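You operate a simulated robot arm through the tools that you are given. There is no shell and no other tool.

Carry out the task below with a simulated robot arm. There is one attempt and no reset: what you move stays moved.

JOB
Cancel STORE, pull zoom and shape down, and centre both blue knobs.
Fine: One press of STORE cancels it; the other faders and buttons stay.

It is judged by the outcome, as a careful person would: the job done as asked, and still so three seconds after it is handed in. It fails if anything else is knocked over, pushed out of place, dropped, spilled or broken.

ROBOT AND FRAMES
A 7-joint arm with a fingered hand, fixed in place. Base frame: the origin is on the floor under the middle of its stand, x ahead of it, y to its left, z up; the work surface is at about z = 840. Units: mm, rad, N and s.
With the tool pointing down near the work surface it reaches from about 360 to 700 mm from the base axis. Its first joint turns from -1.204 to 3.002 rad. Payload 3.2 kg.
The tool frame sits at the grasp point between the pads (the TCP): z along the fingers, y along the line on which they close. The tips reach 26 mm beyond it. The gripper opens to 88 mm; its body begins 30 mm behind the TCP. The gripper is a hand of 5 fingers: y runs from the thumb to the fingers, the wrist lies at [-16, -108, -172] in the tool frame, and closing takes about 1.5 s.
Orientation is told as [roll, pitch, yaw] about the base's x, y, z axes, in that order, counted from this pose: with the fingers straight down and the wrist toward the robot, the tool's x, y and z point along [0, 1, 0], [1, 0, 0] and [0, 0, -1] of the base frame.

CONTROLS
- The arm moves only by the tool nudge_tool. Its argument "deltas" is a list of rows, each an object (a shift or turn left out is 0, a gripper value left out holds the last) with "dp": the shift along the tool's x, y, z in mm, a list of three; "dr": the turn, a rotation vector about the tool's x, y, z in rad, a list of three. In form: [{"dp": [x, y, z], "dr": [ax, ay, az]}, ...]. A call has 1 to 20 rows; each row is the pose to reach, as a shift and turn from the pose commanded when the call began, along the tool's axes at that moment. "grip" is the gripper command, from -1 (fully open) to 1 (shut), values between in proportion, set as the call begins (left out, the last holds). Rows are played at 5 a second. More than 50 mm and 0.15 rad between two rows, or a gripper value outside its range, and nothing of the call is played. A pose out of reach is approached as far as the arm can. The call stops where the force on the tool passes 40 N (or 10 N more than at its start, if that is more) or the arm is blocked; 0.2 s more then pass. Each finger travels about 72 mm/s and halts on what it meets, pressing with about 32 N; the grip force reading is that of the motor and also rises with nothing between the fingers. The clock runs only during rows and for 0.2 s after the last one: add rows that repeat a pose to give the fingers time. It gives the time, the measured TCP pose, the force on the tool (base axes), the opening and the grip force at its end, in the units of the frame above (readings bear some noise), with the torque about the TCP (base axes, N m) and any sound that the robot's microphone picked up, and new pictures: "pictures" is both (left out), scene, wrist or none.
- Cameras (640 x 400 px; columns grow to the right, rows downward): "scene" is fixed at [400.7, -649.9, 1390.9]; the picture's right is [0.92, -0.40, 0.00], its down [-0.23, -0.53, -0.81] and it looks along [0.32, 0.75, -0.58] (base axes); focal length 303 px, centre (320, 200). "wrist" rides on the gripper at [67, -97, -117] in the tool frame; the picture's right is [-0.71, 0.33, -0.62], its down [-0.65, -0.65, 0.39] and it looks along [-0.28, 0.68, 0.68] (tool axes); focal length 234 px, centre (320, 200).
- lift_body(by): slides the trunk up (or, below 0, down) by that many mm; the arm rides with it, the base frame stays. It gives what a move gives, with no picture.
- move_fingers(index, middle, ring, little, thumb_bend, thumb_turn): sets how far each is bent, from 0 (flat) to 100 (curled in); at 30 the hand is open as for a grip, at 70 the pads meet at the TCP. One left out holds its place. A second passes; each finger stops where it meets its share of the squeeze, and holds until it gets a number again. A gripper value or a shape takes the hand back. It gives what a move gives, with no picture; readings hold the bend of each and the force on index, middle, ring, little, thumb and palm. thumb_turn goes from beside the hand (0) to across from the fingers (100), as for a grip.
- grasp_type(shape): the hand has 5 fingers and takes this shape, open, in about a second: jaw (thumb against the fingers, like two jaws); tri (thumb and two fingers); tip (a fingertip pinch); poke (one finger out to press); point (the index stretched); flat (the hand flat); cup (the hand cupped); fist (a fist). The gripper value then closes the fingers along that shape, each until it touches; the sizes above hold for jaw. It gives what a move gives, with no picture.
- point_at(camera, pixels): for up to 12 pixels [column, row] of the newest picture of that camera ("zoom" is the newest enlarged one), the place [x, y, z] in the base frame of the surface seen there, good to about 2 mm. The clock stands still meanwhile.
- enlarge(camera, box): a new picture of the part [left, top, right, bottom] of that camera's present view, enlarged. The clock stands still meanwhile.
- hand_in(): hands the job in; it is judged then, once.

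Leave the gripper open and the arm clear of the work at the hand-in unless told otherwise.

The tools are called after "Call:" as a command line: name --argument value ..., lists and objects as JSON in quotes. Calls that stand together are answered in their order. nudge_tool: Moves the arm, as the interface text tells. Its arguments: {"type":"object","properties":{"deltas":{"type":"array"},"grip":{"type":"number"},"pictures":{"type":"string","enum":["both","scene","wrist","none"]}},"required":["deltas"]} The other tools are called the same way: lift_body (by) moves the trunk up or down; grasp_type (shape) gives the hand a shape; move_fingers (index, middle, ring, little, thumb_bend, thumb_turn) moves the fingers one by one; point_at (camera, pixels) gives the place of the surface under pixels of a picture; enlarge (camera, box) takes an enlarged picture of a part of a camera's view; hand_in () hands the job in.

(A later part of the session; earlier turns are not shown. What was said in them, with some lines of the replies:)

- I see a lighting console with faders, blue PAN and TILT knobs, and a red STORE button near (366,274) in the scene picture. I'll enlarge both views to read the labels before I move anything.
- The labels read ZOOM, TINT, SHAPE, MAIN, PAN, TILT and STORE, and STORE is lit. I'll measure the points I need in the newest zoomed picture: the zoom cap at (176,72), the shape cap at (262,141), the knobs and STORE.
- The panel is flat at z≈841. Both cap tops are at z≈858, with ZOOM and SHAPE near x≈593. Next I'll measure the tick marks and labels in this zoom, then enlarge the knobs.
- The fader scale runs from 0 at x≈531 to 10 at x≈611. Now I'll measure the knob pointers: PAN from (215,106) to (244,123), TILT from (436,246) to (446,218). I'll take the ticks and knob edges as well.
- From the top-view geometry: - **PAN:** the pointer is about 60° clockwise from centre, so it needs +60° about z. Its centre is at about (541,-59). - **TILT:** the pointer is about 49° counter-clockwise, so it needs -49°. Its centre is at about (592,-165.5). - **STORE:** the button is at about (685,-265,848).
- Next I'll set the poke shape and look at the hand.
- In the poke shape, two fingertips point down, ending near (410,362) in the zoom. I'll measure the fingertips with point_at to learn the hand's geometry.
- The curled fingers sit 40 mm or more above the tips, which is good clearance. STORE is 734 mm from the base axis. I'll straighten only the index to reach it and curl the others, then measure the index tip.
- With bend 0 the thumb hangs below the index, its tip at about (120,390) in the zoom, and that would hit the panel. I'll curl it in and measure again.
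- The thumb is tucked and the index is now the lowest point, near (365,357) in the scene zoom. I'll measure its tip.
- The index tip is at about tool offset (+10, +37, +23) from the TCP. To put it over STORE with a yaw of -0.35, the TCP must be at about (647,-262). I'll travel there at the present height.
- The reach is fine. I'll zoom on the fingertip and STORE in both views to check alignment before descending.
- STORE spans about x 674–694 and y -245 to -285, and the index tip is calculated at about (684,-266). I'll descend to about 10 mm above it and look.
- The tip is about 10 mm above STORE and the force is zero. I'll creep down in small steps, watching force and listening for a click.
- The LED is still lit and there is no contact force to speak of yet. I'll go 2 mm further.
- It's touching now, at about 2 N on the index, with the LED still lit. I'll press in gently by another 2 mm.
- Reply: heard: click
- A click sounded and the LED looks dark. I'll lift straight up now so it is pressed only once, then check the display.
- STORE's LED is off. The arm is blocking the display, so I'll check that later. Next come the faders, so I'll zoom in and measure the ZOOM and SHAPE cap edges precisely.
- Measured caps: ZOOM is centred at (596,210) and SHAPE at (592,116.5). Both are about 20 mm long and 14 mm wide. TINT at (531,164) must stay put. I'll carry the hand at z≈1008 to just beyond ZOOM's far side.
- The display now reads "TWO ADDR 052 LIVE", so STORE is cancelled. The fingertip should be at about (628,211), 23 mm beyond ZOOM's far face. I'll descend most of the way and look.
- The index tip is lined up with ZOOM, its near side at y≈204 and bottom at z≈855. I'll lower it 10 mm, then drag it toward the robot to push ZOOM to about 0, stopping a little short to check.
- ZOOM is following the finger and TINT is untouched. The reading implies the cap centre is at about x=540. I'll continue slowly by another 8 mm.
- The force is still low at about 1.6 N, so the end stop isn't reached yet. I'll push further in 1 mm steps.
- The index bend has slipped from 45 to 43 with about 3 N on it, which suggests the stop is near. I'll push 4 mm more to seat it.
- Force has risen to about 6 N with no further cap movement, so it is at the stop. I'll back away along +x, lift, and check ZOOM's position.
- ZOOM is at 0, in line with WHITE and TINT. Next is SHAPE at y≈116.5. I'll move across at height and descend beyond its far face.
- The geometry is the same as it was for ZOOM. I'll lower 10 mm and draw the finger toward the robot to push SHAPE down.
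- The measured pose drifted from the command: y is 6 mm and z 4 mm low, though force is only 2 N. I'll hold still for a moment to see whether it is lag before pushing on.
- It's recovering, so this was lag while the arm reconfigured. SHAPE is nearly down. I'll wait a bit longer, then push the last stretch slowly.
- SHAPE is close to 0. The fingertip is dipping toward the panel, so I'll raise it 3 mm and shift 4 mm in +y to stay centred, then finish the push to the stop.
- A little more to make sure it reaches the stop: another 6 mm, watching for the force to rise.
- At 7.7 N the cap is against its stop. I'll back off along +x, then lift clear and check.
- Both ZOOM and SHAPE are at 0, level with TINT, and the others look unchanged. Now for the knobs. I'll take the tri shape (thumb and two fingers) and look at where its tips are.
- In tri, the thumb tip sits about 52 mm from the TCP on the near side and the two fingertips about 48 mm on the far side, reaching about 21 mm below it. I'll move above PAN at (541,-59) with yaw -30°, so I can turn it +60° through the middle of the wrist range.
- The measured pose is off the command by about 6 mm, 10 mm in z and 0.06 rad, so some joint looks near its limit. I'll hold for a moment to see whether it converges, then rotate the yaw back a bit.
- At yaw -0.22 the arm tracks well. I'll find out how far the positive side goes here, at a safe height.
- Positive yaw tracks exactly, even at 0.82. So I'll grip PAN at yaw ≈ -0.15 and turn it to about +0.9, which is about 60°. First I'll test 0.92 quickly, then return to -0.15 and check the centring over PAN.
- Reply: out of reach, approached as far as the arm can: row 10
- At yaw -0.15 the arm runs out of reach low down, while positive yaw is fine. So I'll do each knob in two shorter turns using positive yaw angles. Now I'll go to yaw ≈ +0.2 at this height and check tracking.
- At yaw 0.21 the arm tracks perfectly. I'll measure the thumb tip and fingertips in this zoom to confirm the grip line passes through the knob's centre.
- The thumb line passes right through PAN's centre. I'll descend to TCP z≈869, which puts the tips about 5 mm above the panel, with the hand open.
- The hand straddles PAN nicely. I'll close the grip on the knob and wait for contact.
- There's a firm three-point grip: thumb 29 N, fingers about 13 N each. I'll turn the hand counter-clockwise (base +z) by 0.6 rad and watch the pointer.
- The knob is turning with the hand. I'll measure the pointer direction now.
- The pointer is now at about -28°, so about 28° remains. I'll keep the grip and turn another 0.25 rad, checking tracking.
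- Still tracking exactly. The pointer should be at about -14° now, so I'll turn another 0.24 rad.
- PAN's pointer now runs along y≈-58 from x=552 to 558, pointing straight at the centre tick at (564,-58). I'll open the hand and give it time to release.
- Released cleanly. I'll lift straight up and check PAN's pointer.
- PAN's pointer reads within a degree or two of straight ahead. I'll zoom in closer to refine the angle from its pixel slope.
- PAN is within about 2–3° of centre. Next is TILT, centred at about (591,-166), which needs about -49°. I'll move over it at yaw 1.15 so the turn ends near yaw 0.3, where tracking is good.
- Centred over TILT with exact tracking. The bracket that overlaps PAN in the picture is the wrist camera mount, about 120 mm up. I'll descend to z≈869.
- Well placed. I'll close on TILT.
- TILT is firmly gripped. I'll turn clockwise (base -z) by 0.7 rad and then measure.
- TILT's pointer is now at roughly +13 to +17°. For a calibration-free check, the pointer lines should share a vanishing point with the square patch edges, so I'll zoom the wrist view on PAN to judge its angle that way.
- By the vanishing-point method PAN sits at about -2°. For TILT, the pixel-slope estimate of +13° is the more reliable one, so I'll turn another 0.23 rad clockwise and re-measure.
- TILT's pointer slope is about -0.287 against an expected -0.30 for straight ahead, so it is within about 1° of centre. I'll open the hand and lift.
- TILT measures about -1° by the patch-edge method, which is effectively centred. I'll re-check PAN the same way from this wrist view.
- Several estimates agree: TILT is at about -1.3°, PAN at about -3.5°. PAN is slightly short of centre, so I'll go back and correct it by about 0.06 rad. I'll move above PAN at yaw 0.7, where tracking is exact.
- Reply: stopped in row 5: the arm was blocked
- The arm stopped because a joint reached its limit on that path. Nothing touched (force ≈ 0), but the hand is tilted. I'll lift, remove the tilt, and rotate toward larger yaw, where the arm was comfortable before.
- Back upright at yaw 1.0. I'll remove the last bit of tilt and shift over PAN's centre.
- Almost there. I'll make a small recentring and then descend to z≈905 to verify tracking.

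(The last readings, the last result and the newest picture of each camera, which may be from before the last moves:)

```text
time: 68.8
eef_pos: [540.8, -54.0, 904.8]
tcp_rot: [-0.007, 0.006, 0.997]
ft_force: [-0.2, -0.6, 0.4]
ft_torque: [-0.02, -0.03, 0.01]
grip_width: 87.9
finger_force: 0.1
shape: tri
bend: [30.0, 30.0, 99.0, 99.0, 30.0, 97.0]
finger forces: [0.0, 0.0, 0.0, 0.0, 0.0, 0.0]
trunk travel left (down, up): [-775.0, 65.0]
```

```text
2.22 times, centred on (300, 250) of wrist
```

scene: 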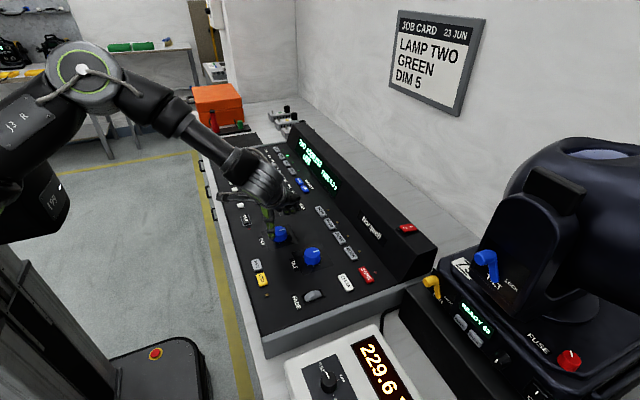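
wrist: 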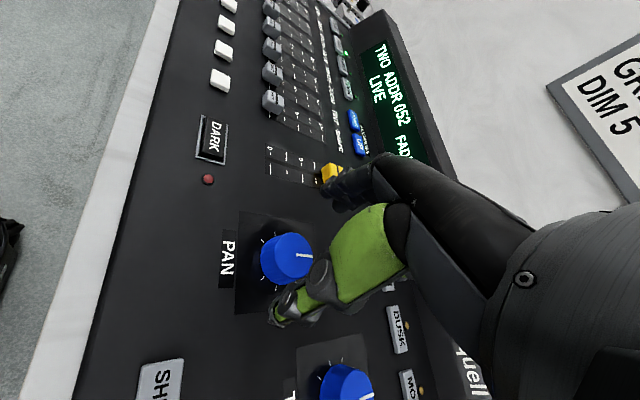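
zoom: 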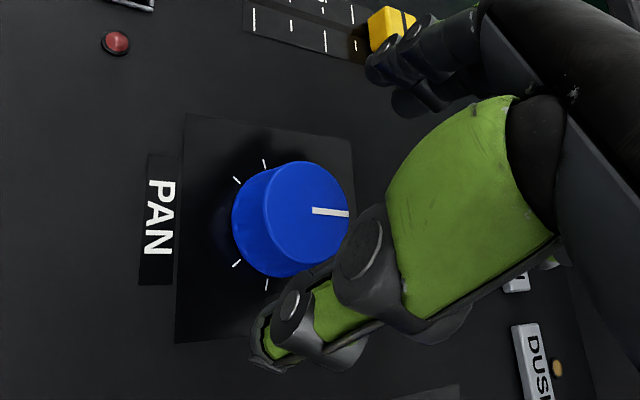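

Tracking is good again. Before gripping, I'll take one more careful look at PAN's pointer from this close view.

Call:
enlarge --camera "wrist" --box '[228, 205, 328, 320]'

Call:
enlarge --camera "scene" --box '[262, 220, 302, 256]'

```text
3.48 times, centred on (278, 262) of wrist
```

zoom: 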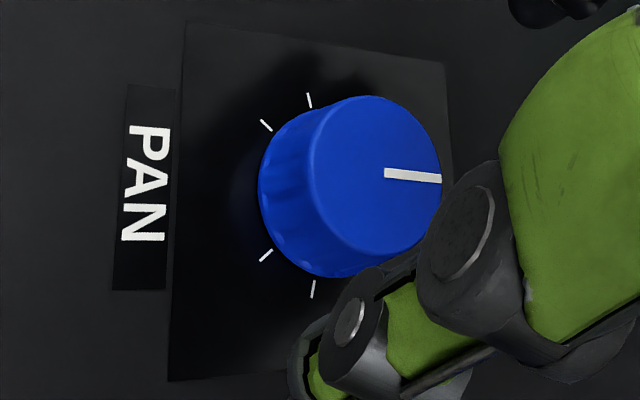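

```text
11.11 times, centred on (282, 238) of scene
```

zoom: 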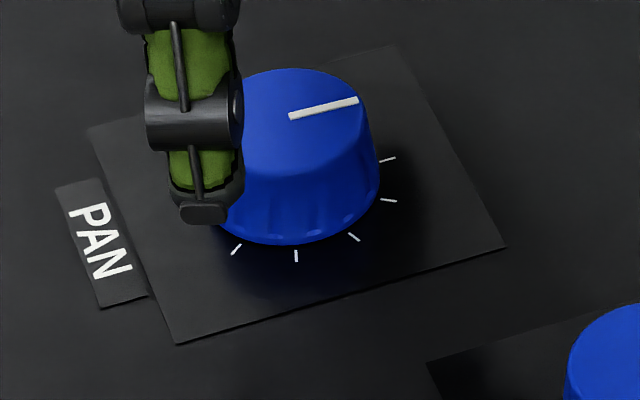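

PAN consistently reads about -2.5° to -3°. The correction is easy from here: recentre by a few mm, descend, grip, turn +0.05 rad, and release.

Call:
nudge_tool --deltas '[{"dp": [-2.4, -3.8, 0], "dr": [-0.006, 0.007, 0]}, {"dp": [-2.4, -3.8, 18], "dr": [-0.006, 0.007, 0]}, {"dp": [-2.4, -3.8, 35.5], "dr": [-0.006, 0.007, 0]}, {"dp": [-2.4, -3.8, 35.5], "dr": [-0.006, 0.007, 0]}, {"dp": [-2.4, -3.8, 35.5], "dr": [-0.006, 0.007, 0]}]' --pictures "wrist"

Call:
enlarge --camera "scene" --box '[252, 205, 316, 255]'

```text
time: 70.0
eef_pos: [540.4, -58.5, 870.2]
tcp_rot: [-0.002, -0.003, 0.999]
ft_force: [0.3, 0.0, 0.8]
ft_torque: [0.0, 0.02, -0.03]
grip_width: 87.7
finger_force: 0.1
shape: tri
bend: [30.0, 30.0, 99.0, 99.0, 30.0, 97.0]
finger forces: [0.0, 0.0, 0.1, 0.0, 0.0, 0.0]
trunk travel left (down, up): [-775.0, 65.0]
```

wrist: 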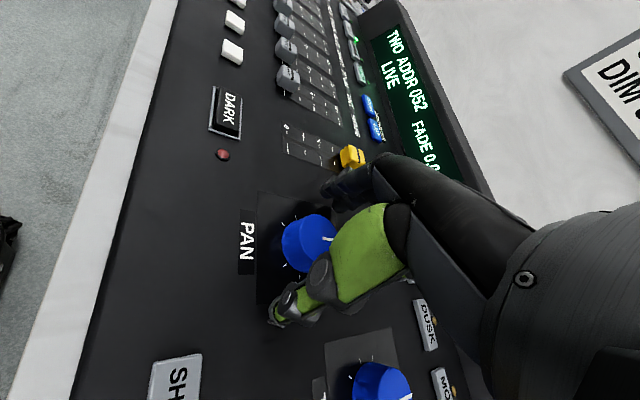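

```text
8.00 times, centred on (284, 230) of scene
```

zoom: 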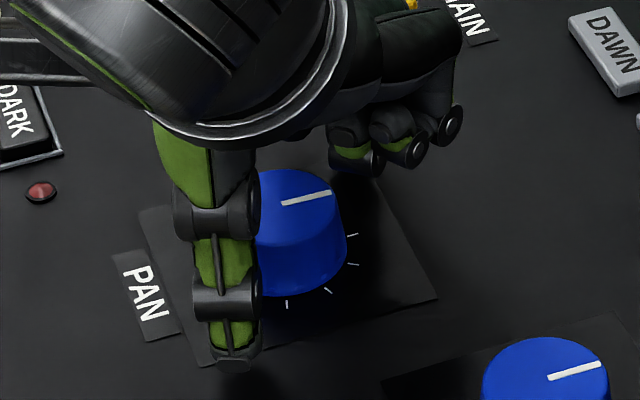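

Exactly placed at (540.4,-58.5,870). I'll grip and look at the pointer before turning.

Call:
nudge_tool --deltas '[{"dp": [0, 0, 0]}, {"dp": [0, 0, 0]}, {"dp": [0, 0, 0]}, {"dp": [0, 0, 0]}, {"dp": [0, 0, 0]}, {"dp": [0, 0, 0]}, {"dp": [0, 0, 0]}, {"dp": [0, 0, 0]}]' --grip 1 --pictures "none"

Call:
enlarge --camera "scene" --box '[264, 216, 304, 249]'

```text
time: 71.8
eef_pos: [539.4, -58.3, 871.1]
tcp_rot: [0.0, -0.002, 0.998]
ft_force: [-0.6, -0.5, -0.7]
ft_torque: [-0.01, 0.06, 0.0]
grip_width: 32.1
finger_force: 32.0
shape: tri
bend: [55.0, 49.0, 100.0, 100.0, 40.0, 100.0]
finger forces: [14.0, 13.3, 0.0, 0.1, 29.0, 0.0]
trunk travel left (down, up): [-775.0, 65.0]
```

```text
12.12 times, centred on (284, 232) of scene
```

zoom: 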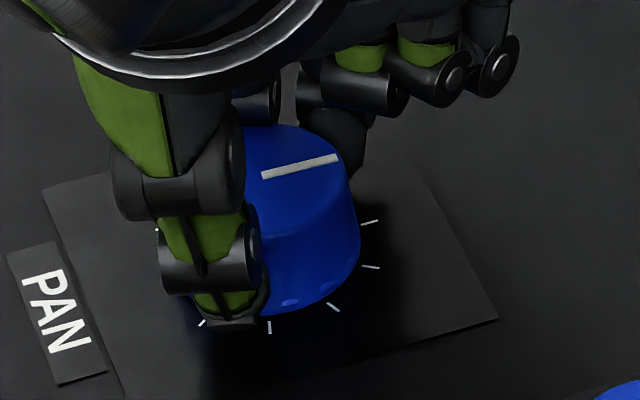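

Gripped without moving the pointer (slope ≈ -0.224). I'll turn +0.055 rad counter-clockwise.

Call:
nudge_tool --deltas '[{"dr": [0, 0, -0.02]}, {"dr": [0, 0, -0.04]}, {"dr": [0, 0, -0.055]}, {"dr": [0, 0, -0.055]}]' --pictures "none"

Call:
enlarge --camera "scene" --box '[264, 216, 304, 249]'

```text
time: 72.8
eef_pos: [541.3, -59.1, 870.1]
tcp_rot: [-0.002, -0.001, 1.052]
ft_force: [2.4, -1.3, 2.7]
ft_torque: [0.02, -0.04, -0.02]
grip_width: 32.2
finger_force: 31.9
shape: tri
bend: [55.0, 49.0, 100.0, 100.0, 40.0, 100.0]
finger forces: [14.0, 15.1, 0.0, 0.0, 29.2, 0.1]
trunk travel left (down, up): [-775.0, 65.0]
```

```text
12.12 times, centred on (284, 232) of scene
```

zoom: 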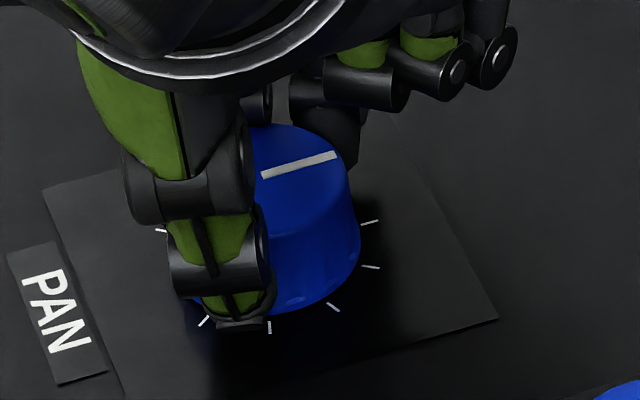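

The pointer slope is now about -0.27, which matches the patch edges, so it's centred. I'll open the hand, then lift straight up.

Call:
nudge_tool --deltas '[{"dp": [0, 0, 0]}, {"dp": [0, 0, 0]}, {"dp": [0, 0, 0]}, {"dp": [0, 0, 0]}, {"dp": [0, 0, 0]}, {"dp": [0, 0, 0]}]' --grip -1 --pictures "none"

Call:
nudge_tool --deltas '[{"dp": [0, 0, -35]}, {"dp": [0, 0, -75]}, {"dp": [0, 0, -115]}, {"dp": [0, 0, -155]}, {"dp": [0, 0, -190]}, {"dp": [0, 0, -190]}]' --pictures "both"

Call:
enlarge --camera "scene" --box '[258, 212, 338, 275]'

Call:
enlarge --camera "scene" --box '[262, 214, 302, 250]'

```text
time: 74.2
eef_pos: [539.8, -58.0, 871.2]
tcp_rot: [-0.001, -0.001, 1.051]
ft_force: [-0.1, -0.6, -0.3]
ft_torque: [-0.04, 0.0, 0.0]
grip_width: 87.8
finger_force: 0.0
shape: tri
bend: [30.0, 30.0, 99.0, 99.0, 30.0, 97.0]
finger forces: [0.0, 0.1, 0.1, 0.0, 0.1, 0.0]
trunk travel left (down, up): [-775.0, 65.0]
```

```text
time: 75.8
eef_pos: [528.5, -71.0, 1005.5]
tcp_rot: [0.114, 0.036, 1.02]
ft_force: [-0.6, 0.8, -0.2]
ft_torque: [0.0, 0.0, 0.03]
grip_width: 87.9
finger_force: 0.0
shape: tri
bend: [30.0, 30.0, 99.0, 99.0, 30.0, 97.0]
finger forces: [0.0, 0.0, 0.1, 0.0, 0.1, 0.0]
trunk travel left (down, up): [-775.0, 65.0]
stopped in row 6: the arm was blocked; the commanded pose is now the measured one
```

scene: 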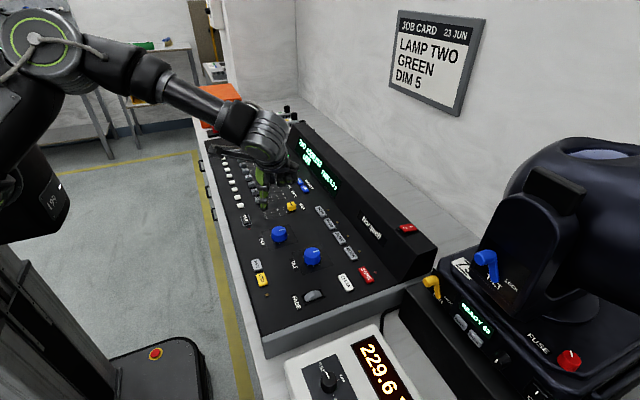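
wrist: 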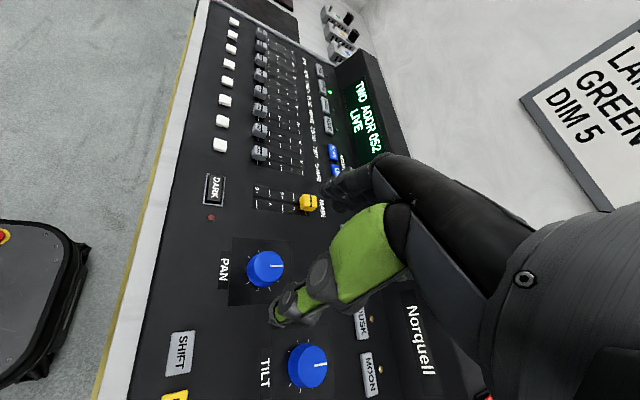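

```text
6.35 times, centred on (298, 244) of scene
```

zoom: 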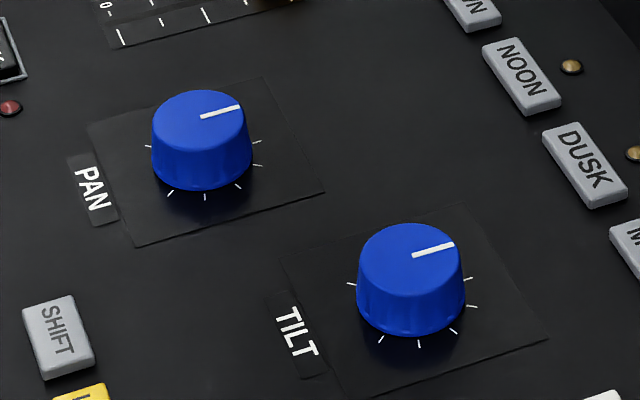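

```text
11.11 times, centred on (282, 232) of scene
```

zoom: 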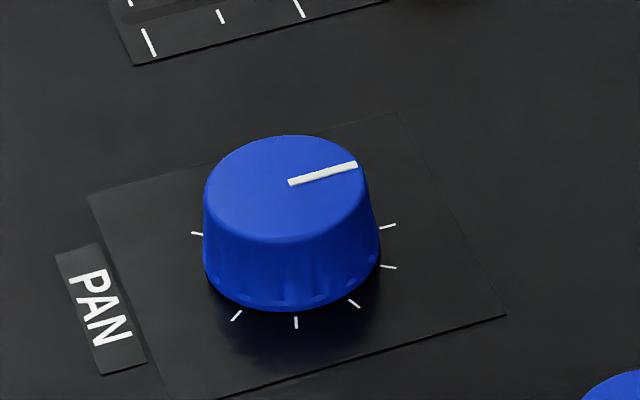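

PAN now matches its patch edges to within about 1°, and TILT is centred too. The hand is open and 120 mm above the panel, though the arm is at a joint limit. I'll raise it further simply by lifting the trunk, which needs no joint motion.

Call:
lift_body --by 60

Call:
enlarge --camera "scene" --box '[200, 130, 360, 230]'

Call:
enlarge --camera "scene" --box '[230, 210, 420, 330]'

```text
time: 76.8
eef_pos: [528.4, -69.3, 1067.5]
tcp_rot: [0.113, 0.036, 1.021]
ft_force: [0.5, -0.9, -0.3]
ft_torque: [0.0, -0.02, -0.02]
grip_width: 87.7
finger_force: 0.2
shape: tri
bend: [30.0, 30.0, 99.0, 99.0, 30.0, 97.0]
finger forces: [0.0, 0.0, 0.0, 0.0, 0.1, 0.0]
trunk travel left (down, up): [-835.0, 5.0]
```

```text
4.00 times, centred on (280, 180) of scene
```

zoom: 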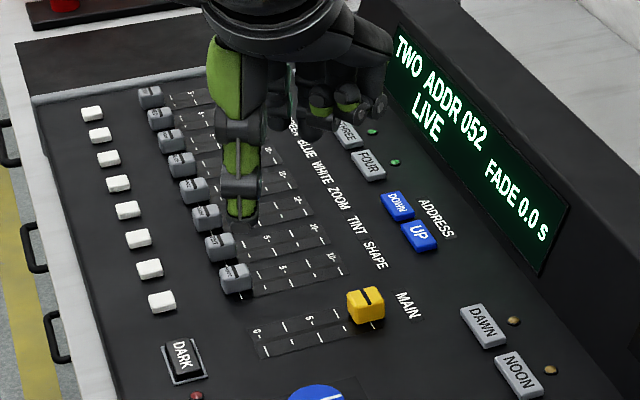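

```text
3.33 times, centred on (325, 270) of scene
```

zoom: 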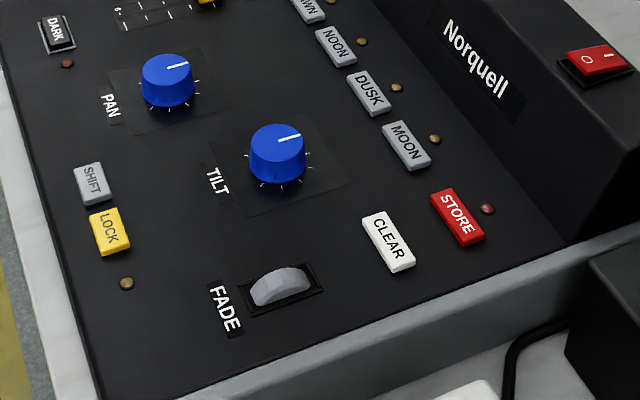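

Final check:
- **STORE:** its LED is off and the display reads LIVE.
- **Faders:** ZOOM and SHAPE sit at 0 in line with TINT, and the other faders are where they started.
- **Knobs:** PAN and TILT both point at their centre ticks.
- **Hand:** it is open and about 200 mm above the panel.

Handing in.

Call:
hand_in

```text
The job is handed in.
```

I finished the job and handed it in.

- **STORE:** I pressed it once. Its LED went out and the display changed from "STORE WHERE" to "LIVE".
- **Zoom and shape:** both faders are pulled down to their stops at 0. The other faders and buttons look the same as at the start.
- **Blue knobs:** PAN and TILT both point at their centre ticks, to within about 2° as measured from the camera pictures. I turned PAN a second time because my first turn left it about 3° short.

The arm hit a joint limit twice, once moving back to PAN and once lifting away at the end. It touched nothing either time. The hand is open and about 200 mm above the panel, slightly tilted.
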